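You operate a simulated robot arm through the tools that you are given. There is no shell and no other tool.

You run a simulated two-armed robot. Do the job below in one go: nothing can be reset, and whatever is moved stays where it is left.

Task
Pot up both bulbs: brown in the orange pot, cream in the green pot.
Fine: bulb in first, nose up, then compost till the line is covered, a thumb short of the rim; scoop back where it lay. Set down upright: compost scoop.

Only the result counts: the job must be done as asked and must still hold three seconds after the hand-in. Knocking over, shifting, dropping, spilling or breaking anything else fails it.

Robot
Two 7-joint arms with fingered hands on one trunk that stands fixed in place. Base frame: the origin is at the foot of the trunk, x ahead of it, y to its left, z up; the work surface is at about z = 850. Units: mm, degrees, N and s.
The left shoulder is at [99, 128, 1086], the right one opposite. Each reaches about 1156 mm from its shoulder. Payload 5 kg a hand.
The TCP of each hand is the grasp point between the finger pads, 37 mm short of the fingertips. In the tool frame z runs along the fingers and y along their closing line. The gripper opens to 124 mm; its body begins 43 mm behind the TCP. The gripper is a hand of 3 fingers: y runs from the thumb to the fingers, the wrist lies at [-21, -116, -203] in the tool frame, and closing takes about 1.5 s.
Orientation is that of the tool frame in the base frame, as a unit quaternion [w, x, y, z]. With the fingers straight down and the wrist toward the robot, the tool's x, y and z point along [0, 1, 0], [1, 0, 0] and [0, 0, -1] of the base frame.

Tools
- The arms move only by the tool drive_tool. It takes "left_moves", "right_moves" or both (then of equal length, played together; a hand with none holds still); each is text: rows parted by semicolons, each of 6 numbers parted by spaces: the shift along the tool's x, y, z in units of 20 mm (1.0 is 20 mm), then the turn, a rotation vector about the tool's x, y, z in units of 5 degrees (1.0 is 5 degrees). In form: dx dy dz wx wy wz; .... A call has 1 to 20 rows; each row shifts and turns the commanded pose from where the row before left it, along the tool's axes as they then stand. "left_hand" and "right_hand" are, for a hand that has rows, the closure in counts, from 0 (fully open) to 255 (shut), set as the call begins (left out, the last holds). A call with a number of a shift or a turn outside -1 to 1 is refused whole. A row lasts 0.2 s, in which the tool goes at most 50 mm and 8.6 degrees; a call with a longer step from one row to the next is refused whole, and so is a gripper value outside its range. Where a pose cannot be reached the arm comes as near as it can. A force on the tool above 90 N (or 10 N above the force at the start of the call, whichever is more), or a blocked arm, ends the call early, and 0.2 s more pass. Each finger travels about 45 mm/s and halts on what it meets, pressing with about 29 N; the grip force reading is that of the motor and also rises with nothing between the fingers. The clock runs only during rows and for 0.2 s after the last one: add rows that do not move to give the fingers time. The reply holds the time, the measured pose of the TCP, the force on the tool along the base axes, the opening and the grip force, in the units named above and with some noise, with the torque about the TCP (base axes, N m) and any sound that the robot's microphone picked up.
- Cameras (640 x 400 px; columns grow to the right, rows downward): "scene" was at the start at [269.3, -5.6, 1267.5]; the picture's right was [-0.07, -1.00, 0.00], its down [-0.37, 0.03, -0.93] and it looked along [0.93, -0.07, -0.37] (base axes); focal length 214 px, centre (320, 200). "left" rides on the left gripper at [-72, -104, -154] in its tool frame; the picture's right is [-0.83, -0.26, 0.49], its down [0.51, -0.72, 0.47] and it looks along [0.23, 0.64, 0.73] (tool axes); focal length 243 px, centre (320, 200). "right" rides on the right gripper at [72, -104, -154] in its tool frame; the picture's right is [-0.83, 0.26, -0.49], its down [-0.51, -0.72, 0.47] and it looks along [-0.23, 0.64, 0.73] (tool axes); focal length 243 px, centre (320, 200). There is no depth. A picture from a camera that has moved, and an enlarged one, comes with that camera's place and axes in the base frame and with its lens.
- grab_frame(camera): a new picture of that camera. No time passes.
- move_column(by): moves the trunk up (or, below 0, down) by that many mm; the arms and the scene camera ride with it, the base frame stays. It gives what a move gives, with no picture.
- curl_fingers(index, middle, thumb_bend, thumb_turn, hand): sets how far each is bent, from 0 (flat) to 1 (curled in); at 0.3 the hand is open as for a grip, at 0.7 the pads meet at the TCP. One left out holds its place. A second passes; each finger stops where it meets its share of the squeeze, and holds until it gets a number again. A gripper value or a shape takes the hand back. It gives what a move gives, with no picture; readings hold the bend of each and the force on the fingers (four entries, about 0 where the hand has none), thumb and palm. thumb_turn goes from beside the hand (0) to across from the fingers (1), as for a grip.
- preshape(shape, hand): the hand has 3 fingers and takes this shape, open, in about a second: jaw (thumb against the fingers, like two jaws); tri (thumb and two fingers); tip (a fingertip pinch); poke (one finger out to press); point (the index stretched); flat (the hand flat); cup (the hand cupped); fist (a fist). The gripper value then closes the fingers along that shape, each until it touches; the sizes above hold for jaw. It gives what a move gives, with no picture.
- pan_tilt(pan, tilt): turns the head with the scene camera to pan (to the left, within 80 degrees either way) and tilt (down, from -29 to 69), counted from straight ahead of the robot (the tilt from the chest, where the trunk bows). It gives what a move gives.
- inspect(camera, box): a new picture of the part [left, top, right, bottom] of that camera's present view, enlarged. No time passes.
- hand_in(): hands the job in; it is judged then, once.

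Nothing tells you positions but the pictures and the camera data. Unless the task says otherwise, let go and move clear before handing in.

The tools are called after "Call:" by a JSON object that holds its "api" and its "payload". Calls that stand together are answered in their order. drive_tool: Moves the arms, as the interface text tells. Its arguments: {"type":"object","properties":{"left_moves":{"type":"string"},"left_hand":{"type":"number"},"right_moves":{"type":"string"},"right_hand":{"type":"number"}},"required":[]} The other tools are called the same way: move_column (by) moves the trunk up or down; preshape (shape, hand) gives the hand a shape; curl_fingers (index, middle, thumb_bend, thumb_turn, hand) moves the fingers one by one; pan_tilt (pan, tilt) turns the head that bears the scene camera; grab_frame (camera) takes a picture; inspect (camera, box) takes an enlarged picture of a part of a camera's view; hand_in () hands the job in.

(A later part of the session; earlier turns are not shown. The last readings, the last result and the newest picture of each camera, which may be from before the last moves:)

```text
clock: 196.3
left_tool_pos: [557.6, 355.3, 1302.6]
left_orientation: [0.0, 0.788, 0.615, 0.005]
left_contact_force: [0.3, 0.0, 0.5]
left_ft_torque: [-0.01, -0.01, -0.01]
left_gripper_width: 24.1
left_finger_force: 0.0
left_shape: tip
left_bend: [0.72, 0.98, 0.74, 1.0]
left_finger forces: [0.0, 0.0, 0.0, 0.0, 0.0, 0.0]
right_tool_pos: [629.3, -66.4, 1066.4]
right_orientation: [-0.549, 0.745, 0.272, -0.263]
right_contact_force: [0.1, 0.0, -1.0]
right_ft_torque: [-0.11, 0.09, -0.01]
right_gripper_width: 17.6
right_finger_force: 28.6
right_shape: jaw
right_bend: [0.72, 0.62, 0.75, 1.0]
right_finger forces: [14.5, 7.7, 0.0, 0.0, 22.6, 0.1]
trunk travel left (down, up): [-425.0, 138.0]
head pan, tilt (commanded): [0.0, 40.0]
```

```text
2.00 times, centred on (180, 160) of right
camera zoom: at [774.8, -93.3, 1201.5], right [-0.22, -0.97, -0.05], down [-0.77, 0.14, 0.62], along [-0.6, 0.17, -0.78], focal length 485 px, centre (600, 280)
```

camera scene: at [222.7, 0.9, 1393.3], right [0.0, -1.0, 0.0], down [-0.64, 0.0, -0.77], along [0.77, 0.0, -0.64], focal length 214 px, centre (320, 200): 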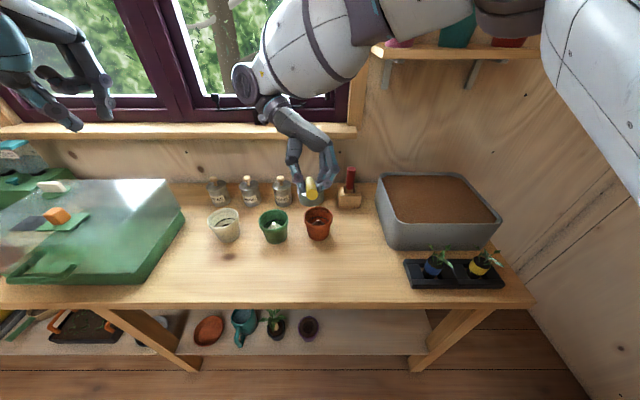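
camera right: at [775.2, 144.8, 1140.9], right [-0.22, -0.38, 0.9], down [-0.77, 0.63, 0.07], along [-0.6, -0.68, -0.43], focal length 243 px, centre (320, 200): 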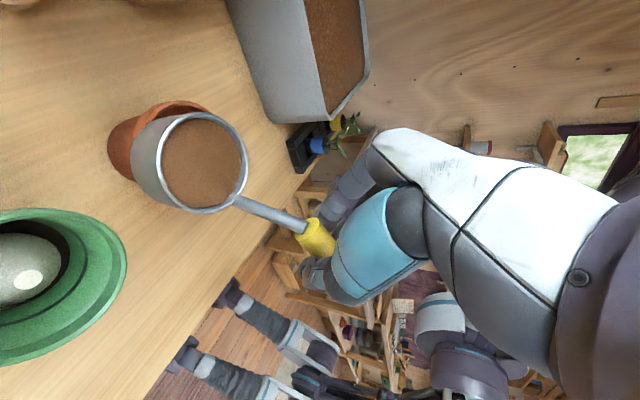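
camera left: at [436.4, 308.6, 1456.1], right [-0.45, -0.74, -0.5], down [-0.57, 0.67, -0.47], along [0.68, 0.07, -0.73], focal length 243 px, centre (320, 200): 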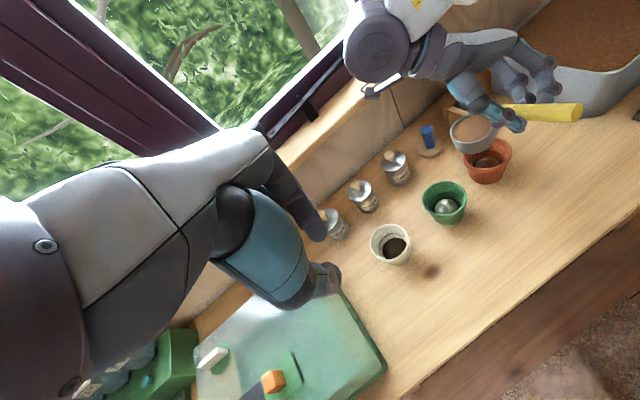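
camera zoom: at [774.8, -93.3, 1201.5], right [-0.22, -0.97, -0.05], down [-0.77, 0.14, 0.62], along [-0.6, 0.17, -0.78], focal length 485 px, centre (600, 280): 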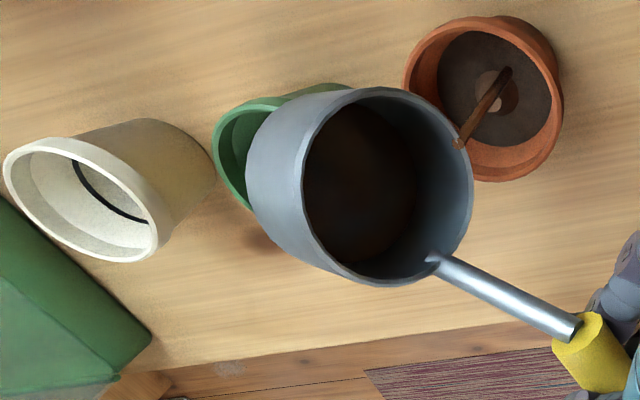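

Compost now sits about 4 mm above the line and some 33 mm below the rim. Rolling back to stop the flow.

Call:
{"api": "drive_tool", "payload": {"right_moves": "0.208 -0.074 0.202 -0.713 -0.116 0.692;0.214 -0.105 0.203 -0.713 -0.116 0.692;0.22 -0.136 0.204 -0.713 -0.116 0.692;0.226 -0.17 0.204 -0.713 -0.116 0.692;0.23 -0.208 0.202 -0.713 -0.116 0.692;0.225 -0.24 0.19 -0.713 -0.116 0.692;0.217 -0.271 0.178 -0.713 -0.116 0.692;0.205 -0.298 0.16 -0.713 -0.116 0.692;0.19 -0.323 0.14 -0.713 -0.116 0.692;0.17 -0.342 0.118 -0.713 -0.116 0.692;0.15 -0.358 0.095 -0.713 -0.116 0.692;0.128 -0.37 0.07 -0.713 -0.116 0.692;0.107 -0.382 0.046 -0.713 -0.116 0.692;0 0 0 -0.713 -0.116 0.692;0 0 0 0 0 0"}}

Call:
{"api": "inspect", "payload": {"camera": "scene", "box": [240, 160, 360, 250]}}

Call:
{"api": "inspect", "payload": {"camera": "left", "box": [390, 90, 590, 250]}}

Call:
{"api": "grab_frame", "payload": {"camera": "right"}}

```text
clock: 199.5
left_tool_pos: [557.5, 353.6, 1304.1]
left_orientation: [0.001, 0.788, 0.615, 0.004]
left_contact_force: [0.5, 0.1, -0.1]
left_ft_torque: [0.02, 0.05, 0.04]
left_gripper_width: 24.3
left_finger_force: 0.2
left_shape: tip
left_bend: [0.72, 0.98, 0.74, 1.0]
left_finger forces: [0.0, 0.1, 0.1, 0.0, 0.0, 0.0]
right_tool_pos: [627.9, 30.7, 1066.4]
right_orientation: [-0.023, 0.926, 0.07, -0.372]
right_contact_force: [-0.3, -0.9, -0.8]
right_ft_torque: [0.0, 0.08, -0.03]
right_gripper_width: 17.7
right_finger_force: 29.4
right_shape: jaw
right_bend: [0.72, 0.62, 0.75, 1.0]
right_finger forces: [14.5, 8.8, 0.1, 0.0, 22.4, 0.0]
trunk travel left (down, up): [-425.0, 138.0]
head pan, tilt (commanded): [0.0, 40.0]
```

```text
4.44 times, centred on (300, 205) of scene
camera zoom: at [223.0, 0.1, 1393.3], right [0.0, -1.0, 0.0], down [-0.64, 0.0, -0.77], along [0.77, 0.0, -0.64], focal length 953 px, centre (409, 178)
```

zoom: 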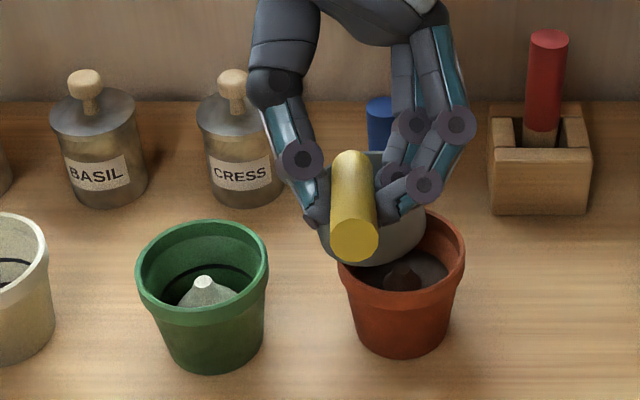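

```text
2.50 times, centred on (490, 170) of left
camera zoom: at [436.7, 307.7, 1456.2], right [-0.45, -0.74, -0.5], down [-0.57, 0.67, -0.47], along [0.68, 0.07, -0.73], focal length 606 px, centre (-105, 275)
```

zoom: 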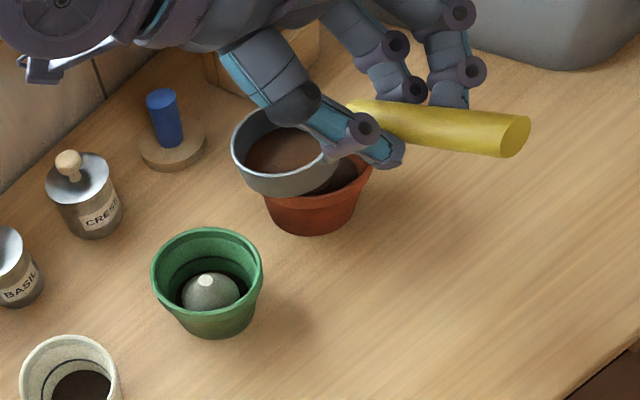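

```text
taken
camera right: at [775.4, 145.7, 1139.4], right [-0.22, -0.38, 0.9], down [-0.77, 0.63, 0.08], along [-0.6, -0.68, -0.43], focal length 243 px, centre (320, 200)
```

right: 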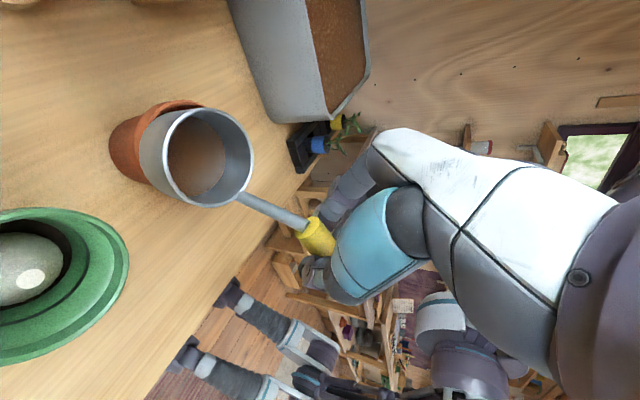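

About 38% remains in the scoop, not quite enough for the green pot, so I'll go back for a refill. Raising and carrying back to the tub.

Call:
{"api": "drive_tool", "payload": {"right_moves": "-0.537 -0.075 -0.565 0 0 0;-0.537 -0.075 -0.565 0 0 0;-0.537 -0.075 -0.565 0 0 0;-0.0775 0.79 -0.104 0 0 0;-0.0775 0.79 -0.104 0 0 0;-0.0775 0.79 -0.104 0 0 0;-0.0775 0.79 -0.104 0 0 0;-0.0775 0.79 -0.104 0 0 0;-0.0775 0.79 -0.104 0 0 0;-0.0775 0.79 -0.104 0 0 0;-0.0775 0.79 -0.104 0 0 0;-0.0775 0.79 -0.104 0 0 0;-0.0775 0.79 -0.104 0 0 0;-0.0775 0.79 -0.104 0 0 0;-0.0775 0.79 -0.104 0 0 0;0 0 0 0 0 0"}}

Call:
{"api": "drive_tool", "payload": {"right_moves": "-0.0775 0.79 -0.104 0 0 0;-0.0775 0.79 -0.104 0 0 0;-0.0775 0.79 -0.104 0 0 0;-0.0775 0.79 -0.104 0 0 0;-0.0775 0.79 -0.104 0 0 0;-0.0775 0.79 -0.104 0 0 0;-0.0775 0.79 -0.104 0 0 0;-0.0775 0.79 -0.104 0 0 0;-0.0775 0.79 -0.104 0 0 0;-0.0775 0.79 -0.104 0 0 0;-0.0775 0.79 -0.104 0 0 0;-0.0775 0.79 -0.104 0 0 0;0 0 0 0 0 0"}}

Call:
{"api": "pan_tilt", "payload": {"pan": -32, "tilt": 38}}

Call:
{"api": "inspect", "payload": {"camera": "scene", "box": [180, 100, 420, 280]}}

Call:
{"api": "grab_frame", "payload": {"camera": "right"}}

```text
clock: 202.9
left_tool_pos: [557.2, 354.2, 1302.9]
left_orientation: [0.0, 0.788, 0.615, 0.005]
left_contact_force: [-0.4, 1.1, 0.4]
left_ft_torque: [-0.03, 0.0, -0.03]
left_gripper_width: 24.2
left_finger_force: 0.0
left_shape: tip
left_bend: [0.72, 0.98, 0.74, 1.0]
left_finger forces: [0.0, 0.0, 0.0, 0.1, 0.0, 0.0]
right_tool_pos: [653.2, -160.4, 1127.0]
right_orientation: [-0.023, 0.925, 0.071, -0.373]
right_contact_force: [0.6, 0.2, -1.9]
right_ft_torque: [0.02, 0.09, -0.01]
right_gripper_width: 17.7
right_finger_force: 29.1
right_shape: jaw
right_bend: [0.72, 0.62, 0.75, 1.0]
right_finger forces: [14.6, 8.8, 0.0, 0.0, 22.2, 0.1]
trunk travel left (down, up): [-425.0, 138.0]
head pan, tilt (commanded): [0.0, 40.0]
```

```text
clock: 205.7
left_tool_pos: [556.1, 353.9, 1302.7]
left_orientation: [0.001, 0.788, 0.615, 0.004]
left_contact_force: [-0.5, -0.2, 0.6]
left_ft_torque: [-0.03, 0.0, -0.02]
left_gripper_width: 24.2
left_finger_force: 0.1
left_shape: tip
left_bend: [0.72, 0.98, 0.74, 1.0]
left_finger forces: [0.1, 0.0, 0.0, 0.1, 0.0, 0.1]
right_tool_pos: [679.9, -350.4, 1139.7]
right_orientation: [-0.022, 0.925, 0.072, -0.373]
right_contact_force: [0.0, -0.8, -1.8]
right_ft_torque: [-0.02, 0.06, -0.02]
right_gripper_width: 17.5
right_finger_force: 28.8
right_shape: jaw
right_bend: [0.72, 0.62, 0.75, 1.0]
right_finger forces: [14.5, 8.8, 0.1, 0.0, 22.0, 0.0]
trunk travel left (down, up): [-425.0, 138.0]
head pan, tilt (commanded): [0.0, 40.0]
```

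```text
clock: 206.7
left_tool_pos: [558.0, 353.8, 1303.9]
left_orientation: [0.001, 0.788, 0.615, 0.005]
left_contact_force: [1.1, 0.3, -0.9]
left_ft_torque: [0.01, 0.0, 0.0]
left_gripper_width: 24.6
left_finger_force: 0.0
left_shape: tip
left_bend: [0.72, 0.98, 0.74, 1.0]
left_finger forces: [0.0, 0.1, 0.1, 0.0, 0.1, 0.1]
right_tool_pos: [681.2, -349.2, 1140.0]
right_orientation: [-0.023, 0.926, 0.071, -0.371]
right_contact_force: [0.3, 0.8, -1.4]
right_ft_torque: [0.0, 0.06, -0.01]
right_gripper_width: 17.5
right_finger_force: 28.9
right_shape: jaw
right_bend: [0.72, 0.62, 0.75, 1.0]
right_finger forces: [14.5, 8.7, 0.0, 0.0, 22.1, 0.1]
trunk travel left (down, up): [-425.0, 138.0]
head pan, tilt (commanded): [-32.0, 38.0]
```

```text
2.22 times, centred on (300, 190) of scene
camera zoom: at [210.9, -44.8, 1396.3], right [-0.53, -0.85, 0.0], down [-0.52, 0.33, -0.79], along [0.67, -0.42, -0.62], focal length 477 px, centre (364, 222)
```

zoom: 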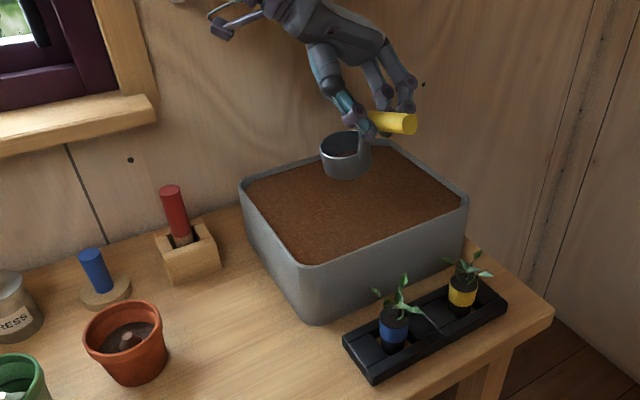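

```text
taken
camera right: at [826.8, -234.2, 1212.3], right [-0.22, -0.38, 0.9], down [-0.77, 0.63, 0.08], along [-0.6, -0.68, -0.43], focal length 243 px, centre (320, 200)
```

right: 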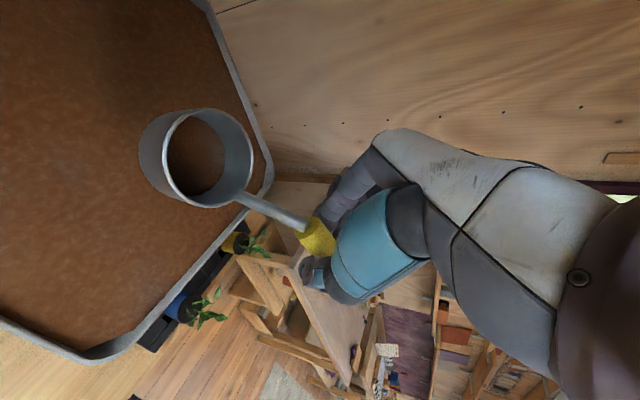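

Since compost offers no resistance, I'll simply plunge the level cup under the surface and lift it out.

Call:
{"api": "drive_tool", "payload": {"right_moves": "0.553 0.078 0.583 0 0 0;0.553 0.078 0.583 0 0 0;0.553 0.078 0.583 0 0 0;0.553 0.078 0.583 0 0 0;0.553 0.078 0.583 0 0 0;0.553 0.078 0.583 0 0 0;0.553 0.078 0.583 0 0 0;0 0 0 0 0 0;0 0 0 0 0 0;0 0 0 0 0 0;0 0 0 0 0 0"}}

Call:
{"api": "drive_tool", "payload": {"right_moves": "-0.3 -0.042 -0.316 0 0 0;-0.3 -0.042 -0.316 0 0 0;-0.3 -0.042 -0.316 0 0 0;-0.3 -0.042 -0.316 0 0 0;-0.45 -0.063 -0.474 0 0 0;-0.45 -0.063 -0.474 0 0 0;-0.45 -0.063 -0.474 0 0 0;-0.45 -0.063 -0.474 0 0 0;-0.45 -0.063 -0.474 0 0 0;0 0 0 0 0 0;0 0 0 0 0 0"}}

Call:
{"api": "inspect", "payload": {"camera": "scene", "box": [300, 130, 380, 190]}}

Call:
{"api": "inspect", "payload": {"camera": "right", "box": [100, 80, 340, 260]}}

```text
clock: 209.1
left_tool_pos: [557.0, 354.1, 1303.3]
left_orientation: [0.001, 0.789, 0.615, 0.005]
left_contact_force: [0.8, 0.1, -0.4]
left_ft_torque: [0.0, 0.01, 0.0]
left_gripper_width: 24.2
left_finger_force: 0.0
left_shape: tip
left_bend: [0.72, 0.98, 0.74, 1.0]
left_finger forces: [0.1, 0.0, 0.0, 0.0, 0.0, 0.0]
right_tool_pos: [679.1, -348.5, 1028.4]
right_orientation: [-0.023, 0.926, 0.071, -0.371]
right_contact_force: [-0.4, -0.2, -2.0]
right_ft_torque: [0.01, 0.11, 0.03]
right_gripper_width: 17.8
right_finger_force: 28.7
right_shape: jaw
right_bend: [0.72, 0.62, 0.75, 1.0]
right_finger forces: [14.5, 8.8, 0.0, 0.0, 21.8, 0.0]
trunk travel left (down, up): [-425.0, 138.0]
head pan, tilt (commanded): [-32.0, 38.0]
```

```text
clock: 211.5
left_tool_pos: [557.4, 354.6, 1303.0]
left_orientation: [0.002, 0.789, 0.615, 0.005]
left_contact_force: [0.3, 0.9, 0.6]
left_ft_torque: [0.01, 0.01, 0.05]
left_gripper_width: 24.2
left_finger_force: 0.0
left_shape: tip
left_bend: [0.72, 0.98, 0.74, 1.0]
left_finger forces: [0.0, 0.0, 0.1, 0.0, 0.0, 0.1]
right_tool_pos: [678.1, -350.6, 1125.7]
right_orientation: [-0.023, 0.925, 0.072, -0.372]
right_contact_force: [-0.2, 0.1, -1.9]
right_ft_torque: [-0.03, 0.07, 0.02]
right_gripper_width: 17.4
right_finger_force: 29.1
right_shape: jaw
right_bend: [0.72, 0.62, 0.75, 1.0]
right_finger forces: [14.5, 8.6, 0.0, 0.0, 21.7, 0.1]
trunk travel left (down, up): [-425.0, 138.0]
head pan, tilt (commanded): [-32.0, 38.0]
```

```text
6.67 times, centred on (340, 160) of scene
camera zoom: at [210.9, -44.8, 1396.3], right [-0.53, -0.85, 0.0], down [-0.52, 0.33, -0.79], along [0.67, -0.42, -0.62], focal length 1430 px, centre (187, 467)
```

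zoom: 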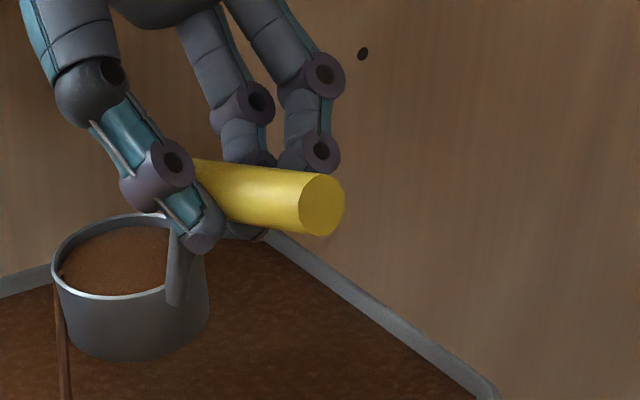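

```text
2.22 times, centred on (220, 170) of right
camera zoom: at [825.7, -234.0, 1199.4], right [-0.22, -0.38, 0.9], down [-0.77, 0.63, 0.08], along [-0.6, -0.68, -0.43], focal length 539 px, centre (542, 267)
```

zoom: 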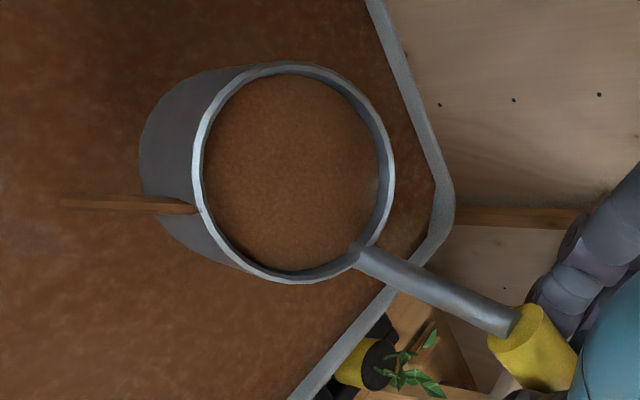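

Filled again, overflowing gently on its left side. I'll trim a few degrees to the right until it stops.

Call:
{"api": "drive_tool", "payload": {"right_moves": "0 0 0 0.27 0.15 -0.275;0 0 0 0.27 0.15 -0.275;0 0 0 0 0 0;0 0 0 0 0 0;0 0 0 0 0 0;0 0 0 0 0 0"}}

Call:
{"api": "inspect", "payload": {"camera": "scene", "box": [300, 130, 380, 190]}}

Call:
{"api": "inspect", "payload": {"camera": "right", "box": [100, 80, 340, 260]}}

```text
clock: 212.9
left_tool_pos: [557.3, 353.3, 1304.5]
left_orientation: [0.001, 0.789, 0.615, 0.004]
left_contact_force: [-0.1, -0.1, -0.5]
left_ft_torque: [0.02, 0.0, -0.02]
left_gripper_width: 24.4
left_finger_force: 0.1
left_shape: tip
left_bend: [0.72, 0.98, 0.74, 1.0]
left_finger forces: [0.0, 0.1, 0.1, 0.1, 0.0, 0.1]
right_tool_pos: [679.6, -350.1, 1127.5]
right_orientation: [-0.053, 0.928, 0.085, -0.36]
right_contact_force: [-0.4, -0.4, -0.9]
right_ft_torque: [-0.01, 0.04, 0.02]
right_gripper_width: 17.9
right_finger_force: 29.3
right_shape: jaw
right_bend: [0.72, 0.62, 0.75, 1.0]
right_finger forces: [14.6, 8.6, 0.0, 0.0, 21.5, 0.1]
trunk travel left (down, up): [-425.0, 138.0]
head pan, tilt (commanded): [-32.0, 38.0]
```

```text
6.67 times, centred on (340, 160) of scene
camera zoom: at [210.9, -44.6, 1396.3], right [-0.53, -0.85, 0.0], down [-0.52, 0.33, -0.79], along [0.67, -0.42, -0.62], focal length 1430 px, centre (187, 467)
```

zoom: 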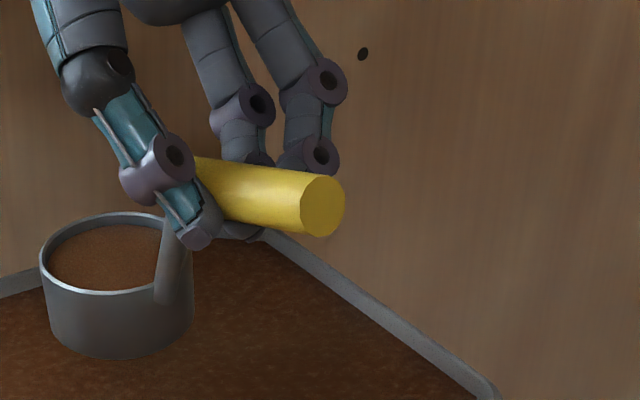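

```text
2.22 times, centred on (220, 170) of right
camera zoom: at [824.9, -239.7, 1210.7], right [-0.24, -0.44, 0.87], down [-0.77, 0.63, 0.11], along [-0.59, -0.64, -0.49], focal length 539 px, centre (542, 267)
```

zoom: 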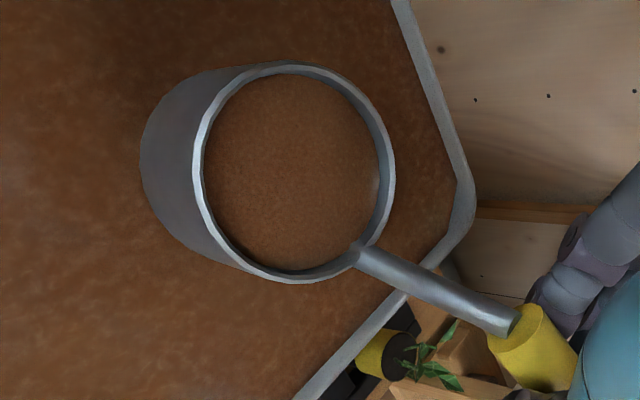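

Level and full. Now the long carry to the green pot, slowly, in two stages.

Call:
{"api": "drive_tool", "payload": {"right_moves": "0.04 -0.4 0.05 0 0 0;0.078 -0.77 0.097 0 0 0;0.078 -0.77 0.097 0 0 0;0.078 -0.77 0.097 0 0 0;0.078 -0.77 0.097 0 0 0;0.078 -0.77 0.097 0 0 0;0.078 -0.77 0.097 0 0 0;0.078 -0.77 0.097 0 0 0;0.078 -0.77 0.097 0 0 0;0.078 -0.77 0.097 0 0 0;0.078 -0.77 0.097 0 0 0;0.078 -0.77 0.097 0 0 0;0.078 -0.77 0.097 0 0 0;0.078 -0.77 0.097 0 0 0;0.078 -0.77 0.097 0 0 0;0.078 -0.77 0.097 0 0 0;0.078 -0.77 0.097 0 0 0;0.04 -0.4 0.05 0 0 0"}}

Call:
{"api": "pan_tilt", "payload": {"pan": 5, "tilt": 40}}

Call:
{"api": "grab_frame", "payload": {"camera": "scene"}}

Call:
{"api": "grab_frame", "payload": {"camera": "right"}}

```text
clock: 216.7
left_tool_pos: [556.8, 355.0, 1303.6]
left_orientation: [0.001, 0.789, 0.614, 0.005]
left_contact_force: [-0.3, 0.0, 0.0]
left_ft_torque: [0.02, -0.04, 0.0]
left_gripper_width: 24.2
left_finger_force: 0.2
left_shape: tip
left_bend: [0.72, 0.98, 0.74, 1.0]
left_finger forces: [0.0, 0.1, 0.0, 0.0, 0.0, 0.0]
right_tool_pos: [646.0, -86.8, 1128.7]
right_orientation: [-0.055, 0.928, 0.085, -0.36]
right_contact_force: [0.8, 0.0, -1.3]
right_ft_torque: [0.0, 0.04, 0.0]
right_gripper_width: 17.3
right_finger_force: 29.7
right_shape: jaw
right_bend: [0.72, 0.62, 0.75, 1.0]
right_finger forces: [14.4, 8.6, 0.0, 0.0, 21.5, 0.0]
trunk travel left (down, up): [-425.0, 138.0]
head pan, tilt (commanded): [-32.0, 38.0]
```

```text
clock: 217.7
left_tool_pos: [558.4, 354.8, 1304.2]
left_orientation: [0.001, 0.788, 0.615, 0.005]
left_contact_force: [-0.8, -0.8, -0.2]
left_ft_torque: [-0.03, 0.0, 0.06]
left_gripper_width: 24.1
left_finger_force: 0.1
left_shape: tip
left_bend: [0.72, 0.98, 0.74, 1.0]
left_finger forces: [0.0, 0.1, 0.0, 0.0, 0.0, 0.0]
right_tool_pos: [645.1, -86.8, 1128.7]
right_orientation: [-0.054, 0.928, 0.085, -0.36]
right_contact_force: [-0.1, 0.0, -1.5]
right_ft_torque: [-0.03, 0.07, 0.04]
right_gripper_width: 17.5
right_finger_force: 29.4
right_shape: jaw
right_bend: [0.72, 0.62, 0.75, 1.0]
right_finger forces: [14.4, 8.6, 0.0, 0.0, 21.5, 0.1]
trunk travel left (down, up): [-425.0, 138.0]
head pan, tilt (commanded): [5.0, 40.0]
```

```text
taken
camera scene: at [222.4, 8.4, 1393.3], right [0.09, -1.0, 0.0], down [-0.64, -0.06, -0.77], along [0.76, 0.07, -0.64], focal length 214 px, centre (320, 200)
```

scene: 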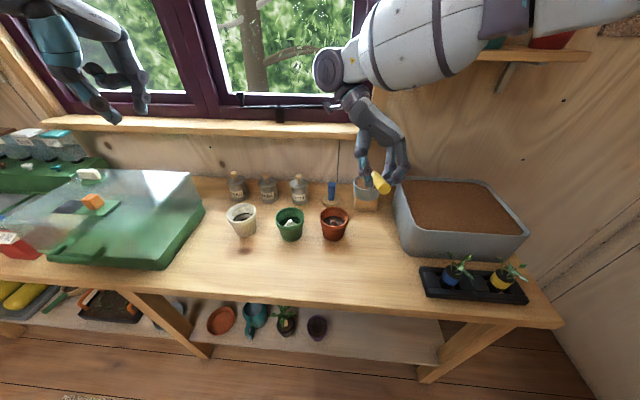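

```text
taken
camera right: at [791.2, 23.5, 1211.8], right [-0.24, -0.44, 0.87], down [-0.77, 0.63, 0.11], along [-0.59, -0.64, -0.49], focal length 243 px, centre (320, 200)
```

right: 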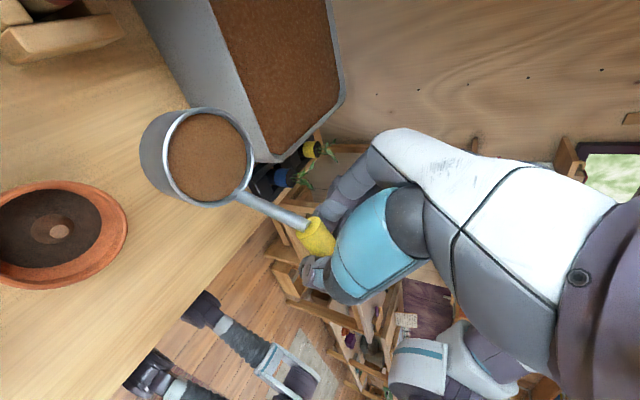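

Call:
{"api": "drive_tool", "payload": {"right_moves": "0.04 -0.4 0.05 0 0 0;0.078 -0.77 0.097 0 0 0;0.078 -0.77 0.097 0 0 0;0.078 -0.77 0.097 0 0 0;0.078 -0.77 0.097 0 0 0;0.078 -0.77 0.097 0 0 0;0.078 -0.77 0.097 0 0 0;0.078 -0.77 0.097 0 0 0;0.078 -0.77 0.097 0 0 0;0.078 -0.77 0.097 0 0 0;0.078 -0.77 0.097 0 0 0;0.078 -0.77 0.097 0 0 0;0.078 -0.77 0.097 0 0 0;0.078 -0.77 0.097 0 0 0;0.078 -0.77 0.097 0 0 0;0.078 -0.77 0.097 0 0 0;0.055 -0.5 0.06 0 0 0;0 0 0 0 0 0"}}

Call:
{"api": "inspect", "payload": {"camera": "scene", "box": [230, 160, 370, 260]}}

Call:
{"api": "grab_frame", "payload": {"camera": "right"}}

Call:
{"api": "inspect", "payload": {"camera": "left", "box": [340, 90, 560, 260]}}

```text
clock: 221.5
left_tool_pos: [557.2, 354.0, 1304.0]
left_orientation: [0.001, 0.789, 0.615, 0.005]
left_contact_force: [0.1, -0.8, -0.4]
left_ft_torque: [0.01, -0.01, 0.01]
left_gripper_width: 24.3
left_finger_force: 0.1
left_shape: tip
left_bend: [0.72, 0.98, 0.74, 1.0]
left_finger forces: [0.0, 0.1, 0.0, 0.0, 0.1, 0.1]
right_tool_pos: [616.1, 164.0, 1128.5]
right_orientation: [-0.055, 0.927, 0.086, -0.36]
right_contact_force: [0.1, 0.2, -0.9]
right_ft_torque: [-0.02, 0.07, 0.0]
right_gripper_width: 17.6
right_finger_force: 28.8
right_shape: jaw
right_bend: [0.72, 0.62, 0.75, 1.0]
right_finger forces: [14.4, 8.5, 0.1, 0.1, 21.3, 0.0]
trunk travel left (down, up): [-425.0, 138.0]
head pan, tilt (commanded): [5.0, 40.0]
```

```text
4.00 times, centred on (300, 210) of scene
camera zoom: at [222.4, 7.9, 1393.3], right [0.09, -1.0, 0.0], down [-0.64, -0.06, -0.77], along [0.76, 0.07, -0.64], focal length 858 px, centre (400, 160)
```

zoom: 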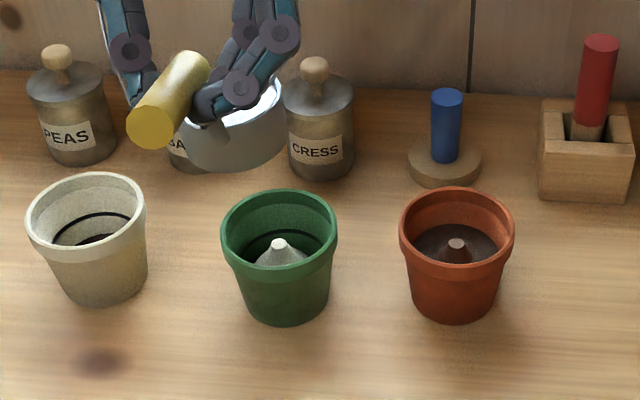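

```text
taken
camera right: at [761.3, 273.6, 1211.1], right [-0.24, -0.44, 0.87], down [-0.77, 0.63, 0.11], along [-0.59, -0.64, -0.49], focal length 243 px, centre (320, 200)
```

right: 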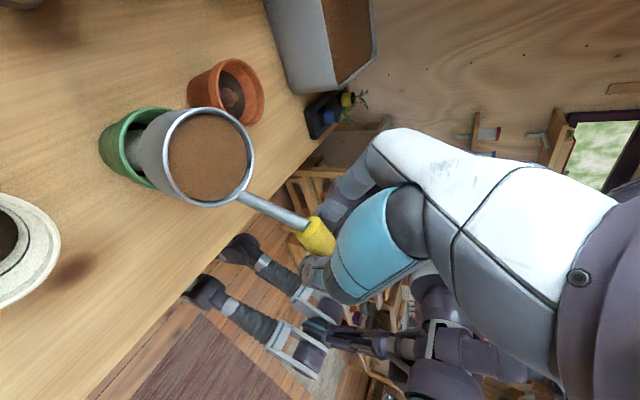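

```text
2.35 times, centred on (450, 175) of left
camera zoom: at [436.4, 308.1, 1456.2], right [-0.45, -0.74, -0.5], down [-0.57, 0.67, -0.47], along [0.68, 0.07, -0.73], focal length 571 px, centre (14, 259)
```

zoom: 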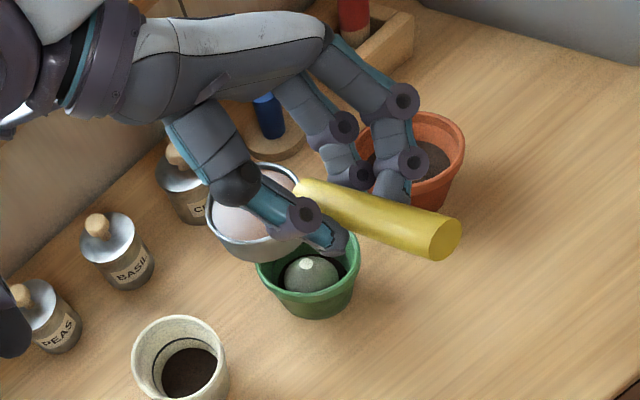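

Over the green pot now, about 25 mm left of its centre as planned. Lowering to pour height.

Call:
{"api": "drive_tool", "payload": {"right_moves": "0.46 0.078 0.6 0 0 0;0.46 0.078 0.6 0 0 0;0.46 0.078 0.6 0 0 0;0.46 0.078 0.6 0 0 0;0 0 0 0 0 0"}}

Call:
{"api": "inspect", "payload": {"camera": "scene", "box": [230, 160, 350, 250]}}

Call:
{"api": "inspect", "payload": {"camera": "left", "box": [380, 130, 500, 230]}}

Call:
{"api": "inspect", "payload": {"camera": "right", "box": [60, 60, 300, 260]}}

```text
clock: 222.7
left_tool_pos: [556.7, 353.4, 1303.9]
left_orientation: [0.002, 0.789, 0.615, 0.005]
left_contact_force: [0.3, -0.2, 0.0]
left_ft_torque: [0.0, 0.0, -0.01]
left_gripper_width: 24.3
left_finger_force: 0.1
left_shape: tip
left_bend: [0.72, 0.98, 0.74, 1.0]
left_finger forces: [0.0, 0.0, 0.0, 0.0, 0.0, 0.0]
right_tool_pos: [610.6, 166.0, 1068.5]
right_orientation: [-0.054, 0.927, 0.085, -0.361]
right_contact_force: [0.5, 0.2, -0.8]
right_ft_torque: [-0.03, 0.05, -0.02]
right_gripper_width: 17.8
right_finger_force: 29.2
right_shape: jaw
right_bend: [0.72, 0.62, 0.75, 1.0]
right_finger forces: [14.3, 8.6, 0.1, 0.1, 21.3, 0.0]
trunk travel left (down, up): [-425.0, 138.0]
head pan, tilt (commanded): [5.0, 40.0]
```

```text
4.44 times, centred on (290, 205) of scene
camera zoom: at [221.9, 8.4, 1393.4], right [0.09, -1.0, 0.0], down [-0.64, -0.06, -0.77], along [0.76, 0.07, -0.64], focal length 953 px, centre (453, 178)
```

zoom: 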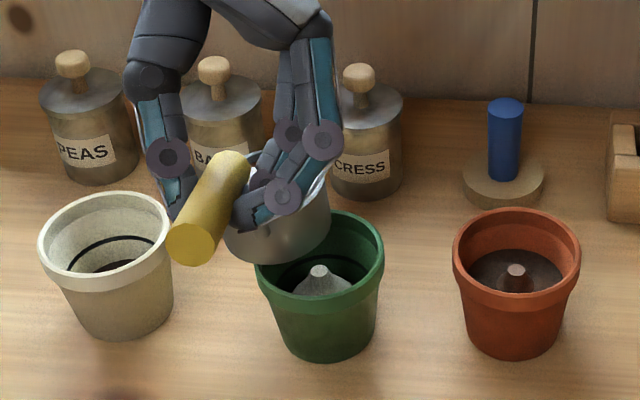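

```text
4.00 times, centred on (440, 180) of left
camera zoom: at [435.8, 308.6, 1456.3], right [-0.45, -0.74, -0.5], down [-0.57, 0.67, -0.47], along [0.68, 0.07, -0.72], focal length 970 px, centre (-160, 280)
```

zoom: 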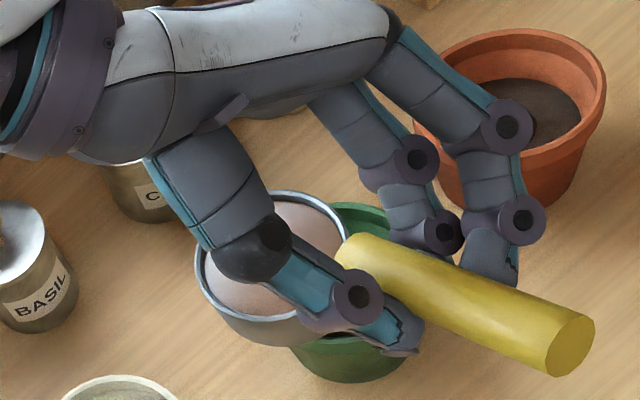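

```text
2.00 times, centred on (180, 160) of right
camera zoom: at [756.4, 276.8, 1151.9], right [-0.24, -0.44, 0.87], down [-0.77, 0.63, 0.1], along [-0.59, -0.64, -0.49], focal length 485 px, centre (600, 280)
```

zoom: 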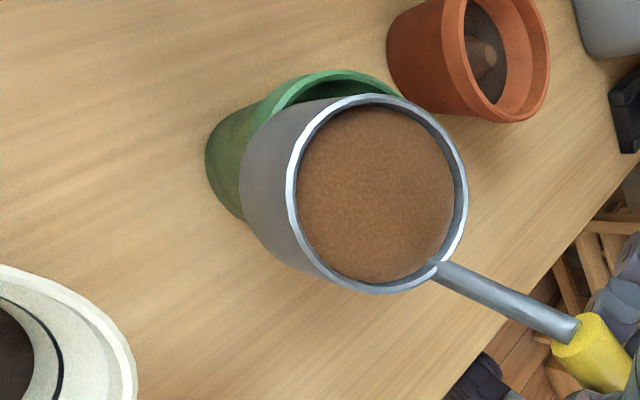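

Call:
{"api": "drive_tool", "payload": {"right_moves": "0 0 0 0.363 0.06 -0.339;0 0 0 0.363 0.06 -0.339;-0.048 0.165 -0.022 0.363 0.06 -0.339;-0.05 0.168 -0.025 0.363 0.06 -0.339;-0.062 0.178 -0.035 0.363 0.06 -0.339;-0.064 0.178 -0.037 0.363 0.06 -0.339;0 0 0 0 0 0;0 0 0 0 0 0"}}

Call:
{"api": "inspect", "payload": {"camera": "scene", "box": [230, 160, 350, 250]}}

Call:
{"api": "inspect", "payload": {"camera": "right", "box": [60, 60, 300, 260]}}

```text
clock: 224.5
left_tool_pos: [557.8, 354.9, 1302.7]
left_orientation: [-0.001, 0.788, 0.615, 0.005]
left_contact_force: [0.8, -0.4, 0.6]
left_ft_torque: [0.02, -0.01, -0.02]
left_gripper_width: 24.1
left_finger_force: 0.1
left_shape: tip
left_bend: [0.72, 0.98, 0.74, 1.0]
left_finger forces: [0.0, 0.0, 0.1, 0.0, 0.0, 0.0]
right_tool_pos: [610.3, 151.3, 1069.5]
right_orientation: [-0.175, 0.912, 0.131, -0.346]
right_contact_force: [-1.0, -0.3, -1.1]
right_ft_torque: [-0.02, 0.08, 0.04]
right_gripper_width: 17.3
right_finger_force: 29.3
right_shape: jaw
right_bend: [0.72, 0.62, 0.75, 1.0]
right_finger forces: [14.6, 8.5, 0.1, 0.2, 21.5, 0.1]
trunk travel left (down, up): [-425.0, 138.0]
head pan, tilt (commanded): [5.0, 40.0]
```

```text
4.44 times, centred on (290, 205) of scene
camera zoom: at [222.3, 8.3, 1393.3], right [0.09, -1.0, 0.0], down [-0.64, -0.06, -0.77], along [0.76, 0.07, -0.64], focal length 953 px, centre (453, 178)
```

zoom: 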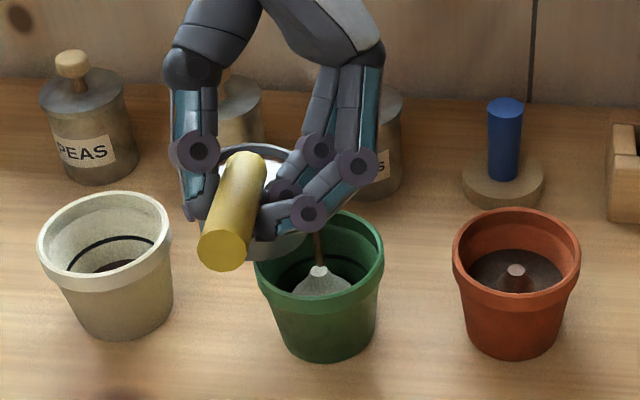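

```text
2.00 times, centred on (180, 160) of right
camera zoom: at [755.2, 237.3, 1177.7], right [-0.24, -0.65, 0.72], down [-0.77, 0.58, 0.26], along [-0.59, -0.5, -0.64], focal length 485 px, centre (600, 280)
```

zoom: 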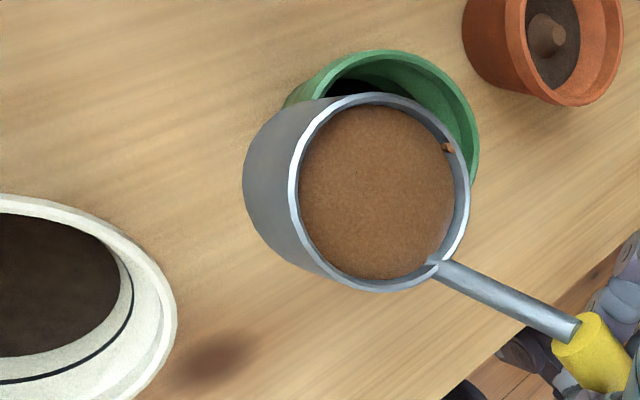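

The stream has started and lands at the pot's centre. Continuing in small steps.

Call:
{"api": "drive_tool", "payload": {"right_moves": "-0.074 0.171 -0.05 0.363 0.06 -0.339;-0.078 0.168 -0.054 0.363 0.06 -0.339;-0.083 0.164 -0.059 0.363 0.06 -0.339;-0.087 0.158 -0.065 0.363 0.06 -0.339;-0.09 0.154 -0.07 0.363 0.06 -0.339;-0.094 0.15 -0.074 0.363 0.06 -0.339;0 0 0 0 0 0;0 0 0 0 0 0;0 0 0 0 0 0;0 0 0 0 0 0"}}

Call:
{"api": "inspect", "payload": {"camera": "scene", "box": [270, 195, 330, 245]}}

Call:
{"api": "inspect", "payload": {"camera": "right", "box": [60, 60, 300, 260]}}

```text
clock: 226.7
left_tool_pos: [557.1, 353.5, 1304.1]
left_orientation: [0.002, 0.789, 0.615, 0.005]
left_contact_force: [0.3, 0.3, 0.3]
left_ft_torque: [-0.03, 0.01, -0.02]
left_gripper_width: 24.2
left_finger_force: 0.1
left_shape: tip
left_bend: [0.72, 0.98, 0.74, 1.0]
left_finger forces: [0.1, 0.0, 0.0, 0.0, 0.1, 0.1]
right_tool_pos: [610.7, 129.8, 1070.2]
right_orientation: [-0.293, 0.882, 0.176, -0.325]
right_contact_force: [0.9, -0.2, -1.1]
right_ft_torque: [-0.07, 0.06, -0.05]
right_gripper_width: 17.5
right_finger_force: 29.3
right_shape: jaw
right_bend: [0.72, 0.62, 0.75, 1.0]
right_finger forces: [14.7, 8.2, 0.0, 0.0, 21.6, 0.0]
trunk travel left (down, up): [-425.0, 138.0]
head pan, tilt (commanded): [5.0, 40.0]
```

```text
8.00 times, centred on (300, 220) of scene
camera zoom: at [222.3, 8.6, 1393.3], right [0.09, -1.0, 0.0], down [-0.64, -0.06, -0.77], along [0.76, 0.07, -0.64], focal length 1716 px, centre (480, 40)
```

zoom: 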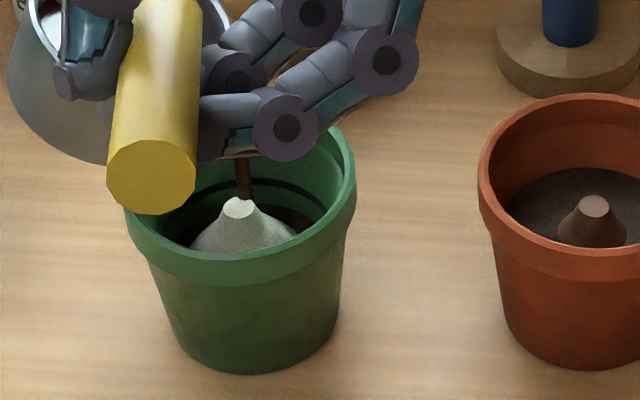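

```text
2.00 times, centred on (180, 160) of right
camera zoom: at [755.4, 184.0, 1197.7], right [-0.24, -0.81, 0.53], down [-0.77, 0.49, 0.4], along [-0.59, -0.31, -0.75], focal length 485 px, centre (600, 280)
```

zoom: 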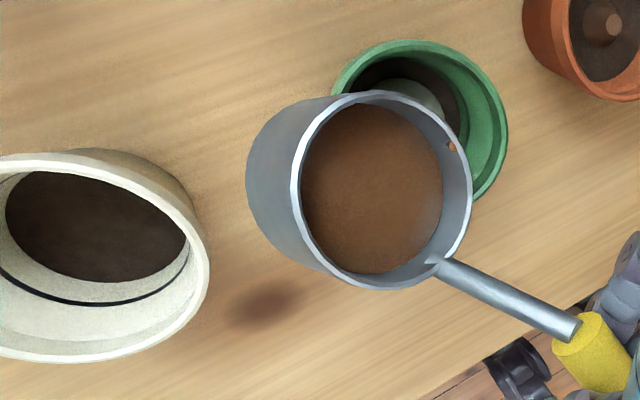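

Call:
{"api": "drive_tool", "payload": {"right_moves": "-0.099 0.14 -0.083 0.363 0.06 -0.339;-0.101 0.136 -0.086 0.363 0.06 -0.339;-0.104 0.131 -0.09 0.363 0.06 -0.339;-0.107 0.126 -0.094 0.363 0.06 -0.339;0 0 0 0 0 0;0 0 0 0 0 0;0 0 0 0 0 0;0 0 0 0 0 0;0 0 0 0 0 0;0 0 0 0 0 0;0 0 0 0 0 0;0 0 0 0 0 0"}}

Call:
{"api": "inspect", "payload": {"camera": "scene", "box": [270, 195, 330, 245]}}

Call:
{"api": "inspect", "payload": {"camera": "right", "box": [60, 60, 300, 260]}}

```text
clock: 229.3
left_tool_pos: [557.0, 355.3, 1304.7]
left_orientation: [0.0, 0.789, 0.615, 0.004]
left_contact_force: [0.6, 0.0, 0.0]
left_ft_torque: [-0.01, -0.01, 0.0]
left_gripper_width: 24.3
left_finger_force: 0.0
left_shape: tip
left_bend: [0.72, 0.98, 0.74, 1.0]
left_finger forces: [0.1, 0.0, 0.0, 0.0, 0.0, 0.0]
right_tool_pos: [610.3, 114.4, 1069.8]
right_orientation: [-0.368, 0.853, 0.203, -0.308]
right_contact_force: [0.1, -0.7, -0.9]
right_ft_torque: [-0.07, 0.03, 0.0]
right_gripper_width: 17.7
right_finger_force: 29.1
right_shape: jaw
right_bend: [0.72, 0.62, 0.75, 1.0]
right_finger forces: [14.5, 8.0, 0.0, 0.0, 21.7, 0.0]
trunk travel left (down, up): [-425.0, 138.0]
head pan, tilt (commanded): [5.0, 40.0]
```

```text
8.00 times, centred on (300, 220) of scene
camera zoom: at [222.4, 8.4, 1393.3], right [0.09, -1.0, 0.0], down [-0.64, -0.06, -0.77], along [0.76, 0.07, -0.64], focal length 1716 px, centre (480, 40)
```

zoom: 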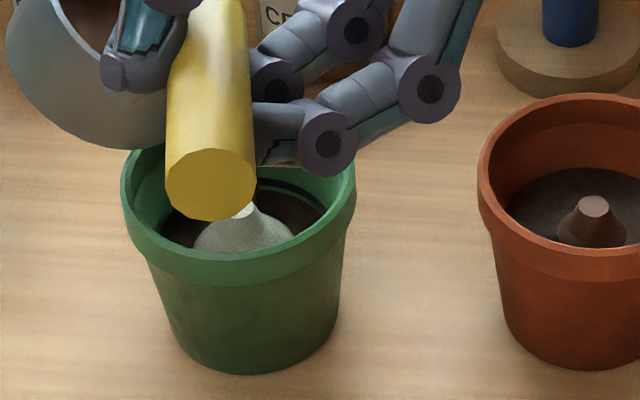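

```text
2.00 times, centred on (180, 160) of right
camera zoom: at [755.2, 145.3, 1205.3], right [-0.24, -0.89, 0.38], down [-0.77, 0.41, 0.48], along [-0.59, -0.18, -0.79], focal length 485 px, centre (600, 280)
```

zoom: 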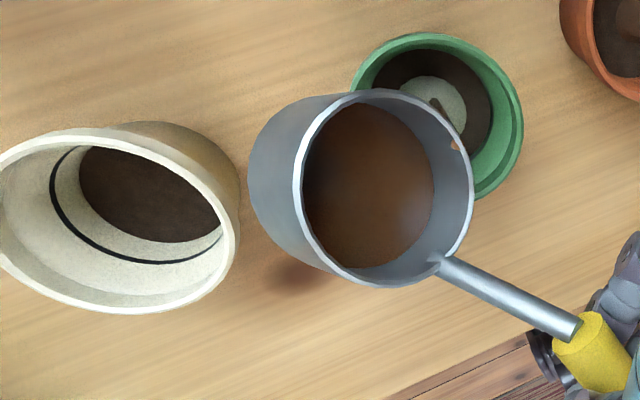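

Call:
{"api": "inspect", "payload": {"camera": "scene", "box": [283, 210, 318, 232]}}

Call:
{"api": "inspect", "payload": {"camera": "right", "box": [180, 50, 290, 150]}}

Call:
{"api": "inspect", "payload": {"camera": "left", "box": [400, 150, 500, 230]}}

```text
16.00 times, centred on (300, 221) of scene
camera zoom: at [222.4, 8.4, 1393.3], right [0.09, -1.0, 0.0], down [-0.64, -0.06, -0.77], along [0.76, 0.07, -0.64], focal length 3432 px, centre (632, -136)
```

zoom: 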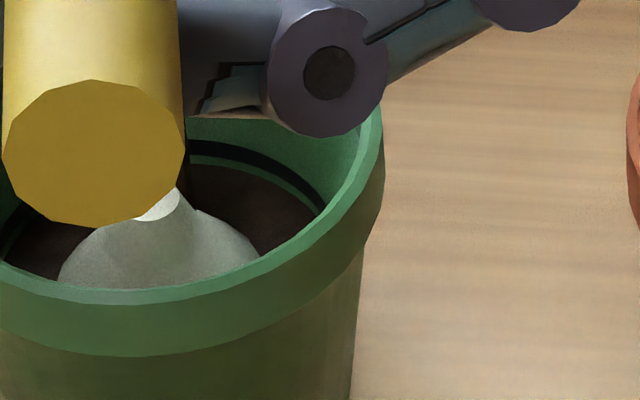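

```text
4.00 times, centred on (235, 100) of right
camera zoom: at [755.2, 145.3, 1205.3], right [-0.24, -0.89, 0.38], down [-0.77, 0.41, 0.48], along [-0.59, -0.18, -0.79], focal length 970 px, centre (660, 600)
```

zoom: 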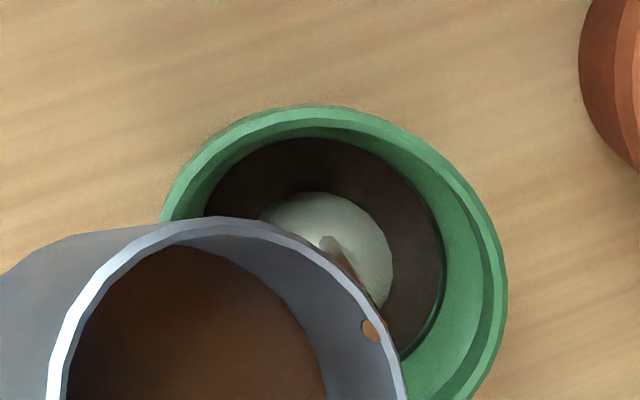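

```text
5.00 times, centred on (450, 190) of left
camera zoom: at [436.4, 308.6, 1456.1], right [-0.45, -0.74, -0.5], down [-0.57, 0.67, -0.47], along [0.68, 0.07, -0.73], focal length 1213 px, centre (-330, 250)
```

zoom: 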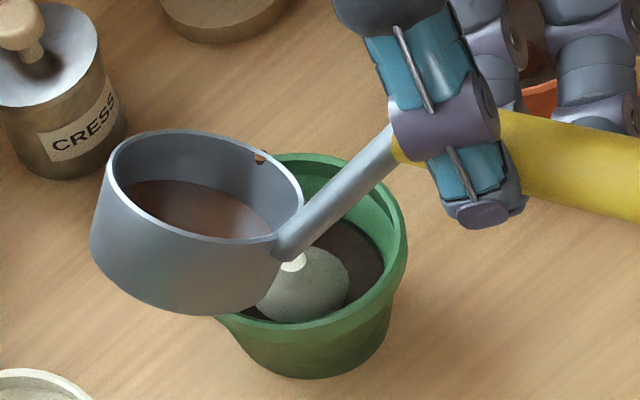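

The level is a few millimetres below the line. Continuing in small steps.

Call:
{"api": "drive_tool", "payload": {"right_moves": "-0.108 0.114 -0.094 0.363 0.06 -0.339;-0.108 0.109 -0.096 0.363 0.06 -0.339;0 0 0 0 0 0;0 0 0 0 0 0;0 0 0 0 0 0;0 0 0 0 0 0;0 0 0 0 0 0;0 0 0 0 0 0;0 0 0 0 0 0;0 0 0 0 0 0;0 0 0 0 0 0;0 0 0 0 0 0"}}

Call:
{"api": "inspect", "payload": {"camera": "scene", "box": [283, 205, 323, 235]}}

Call:
{"api": "inspect", "payload": {"camera": "right", "box": [180, 50, 290, 150]}}

```text
clock: 231.9
left_tool_pos: [557.0, 354.3, 1303.7]
left_orientation: [0.0, 0.789, 0.615, 0.005]
left_contact_force: [-0.8, -0.4, -1.1]
left_ft_torque: [0.01, -0.05, 0.04]
left_gripper_width: 24.2
left_finger_force: 0.0
left_shape: tip
left_bend: [0.72, 0.98, 0.74, 1.0]
left_finger forces: [0.0, 0.1, 0.1, 0.1, 0.1, 0.0]
right_tool_pos: [610.0, 106.6, 1071.2]
right_orientation: [-0.405, 0.836, 0.217, -0.299]
right_contact_force: [0.0, -0.5, -1.5]
right_ft_torque: [-0.05, 0.05, -0.04]
right_gripper_width: 17.7
right_finger_force: 29.2
right_shape: jaw
right_bend: [0.72, 0.62, 0.75, 1.0]
right_finger forces: [14.5, 7.8, 0.0, 0.0, 21.6, 0.1]
trunk travel left (down, up): [-425.0, 138.0]
head pan, tilt (commanded): [5.0, 40.0]
```

```text
13.33 times, centred on (303, 220) of scene
camera zoom: at [222.4, 8.4, 1393.3], right [0.09, -1.0, 0.0], down [-0.64, -0.06, -0.77], along [0.76, 0.07, -0.64], focal length 2860 px, centre (547, -67)
```

zoom: 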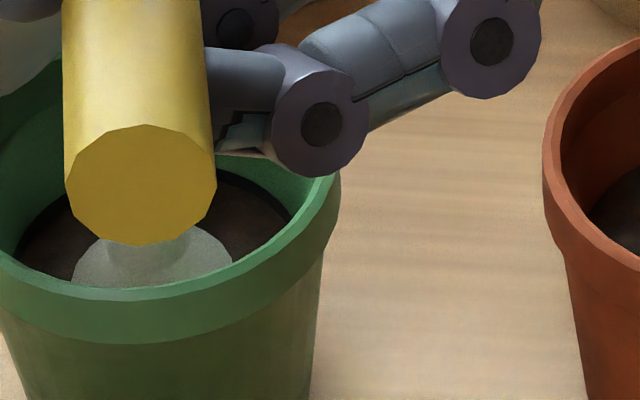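

```text
4.00 times, centred on (235, 100) of right
camera zoom: at [754.8, 126.5, 1206.8], right [-0.24, -0.92, 0.3], down [-0.77, 0.37, 0.52], along [-0.59, -0.11, -0.8], focal length 970 px, centre (660, 600)
```

zoom: 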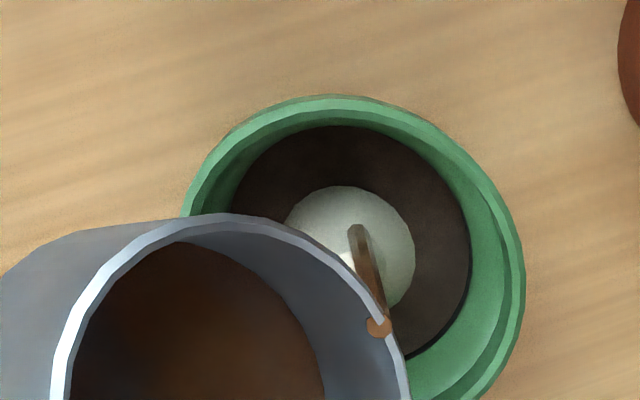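

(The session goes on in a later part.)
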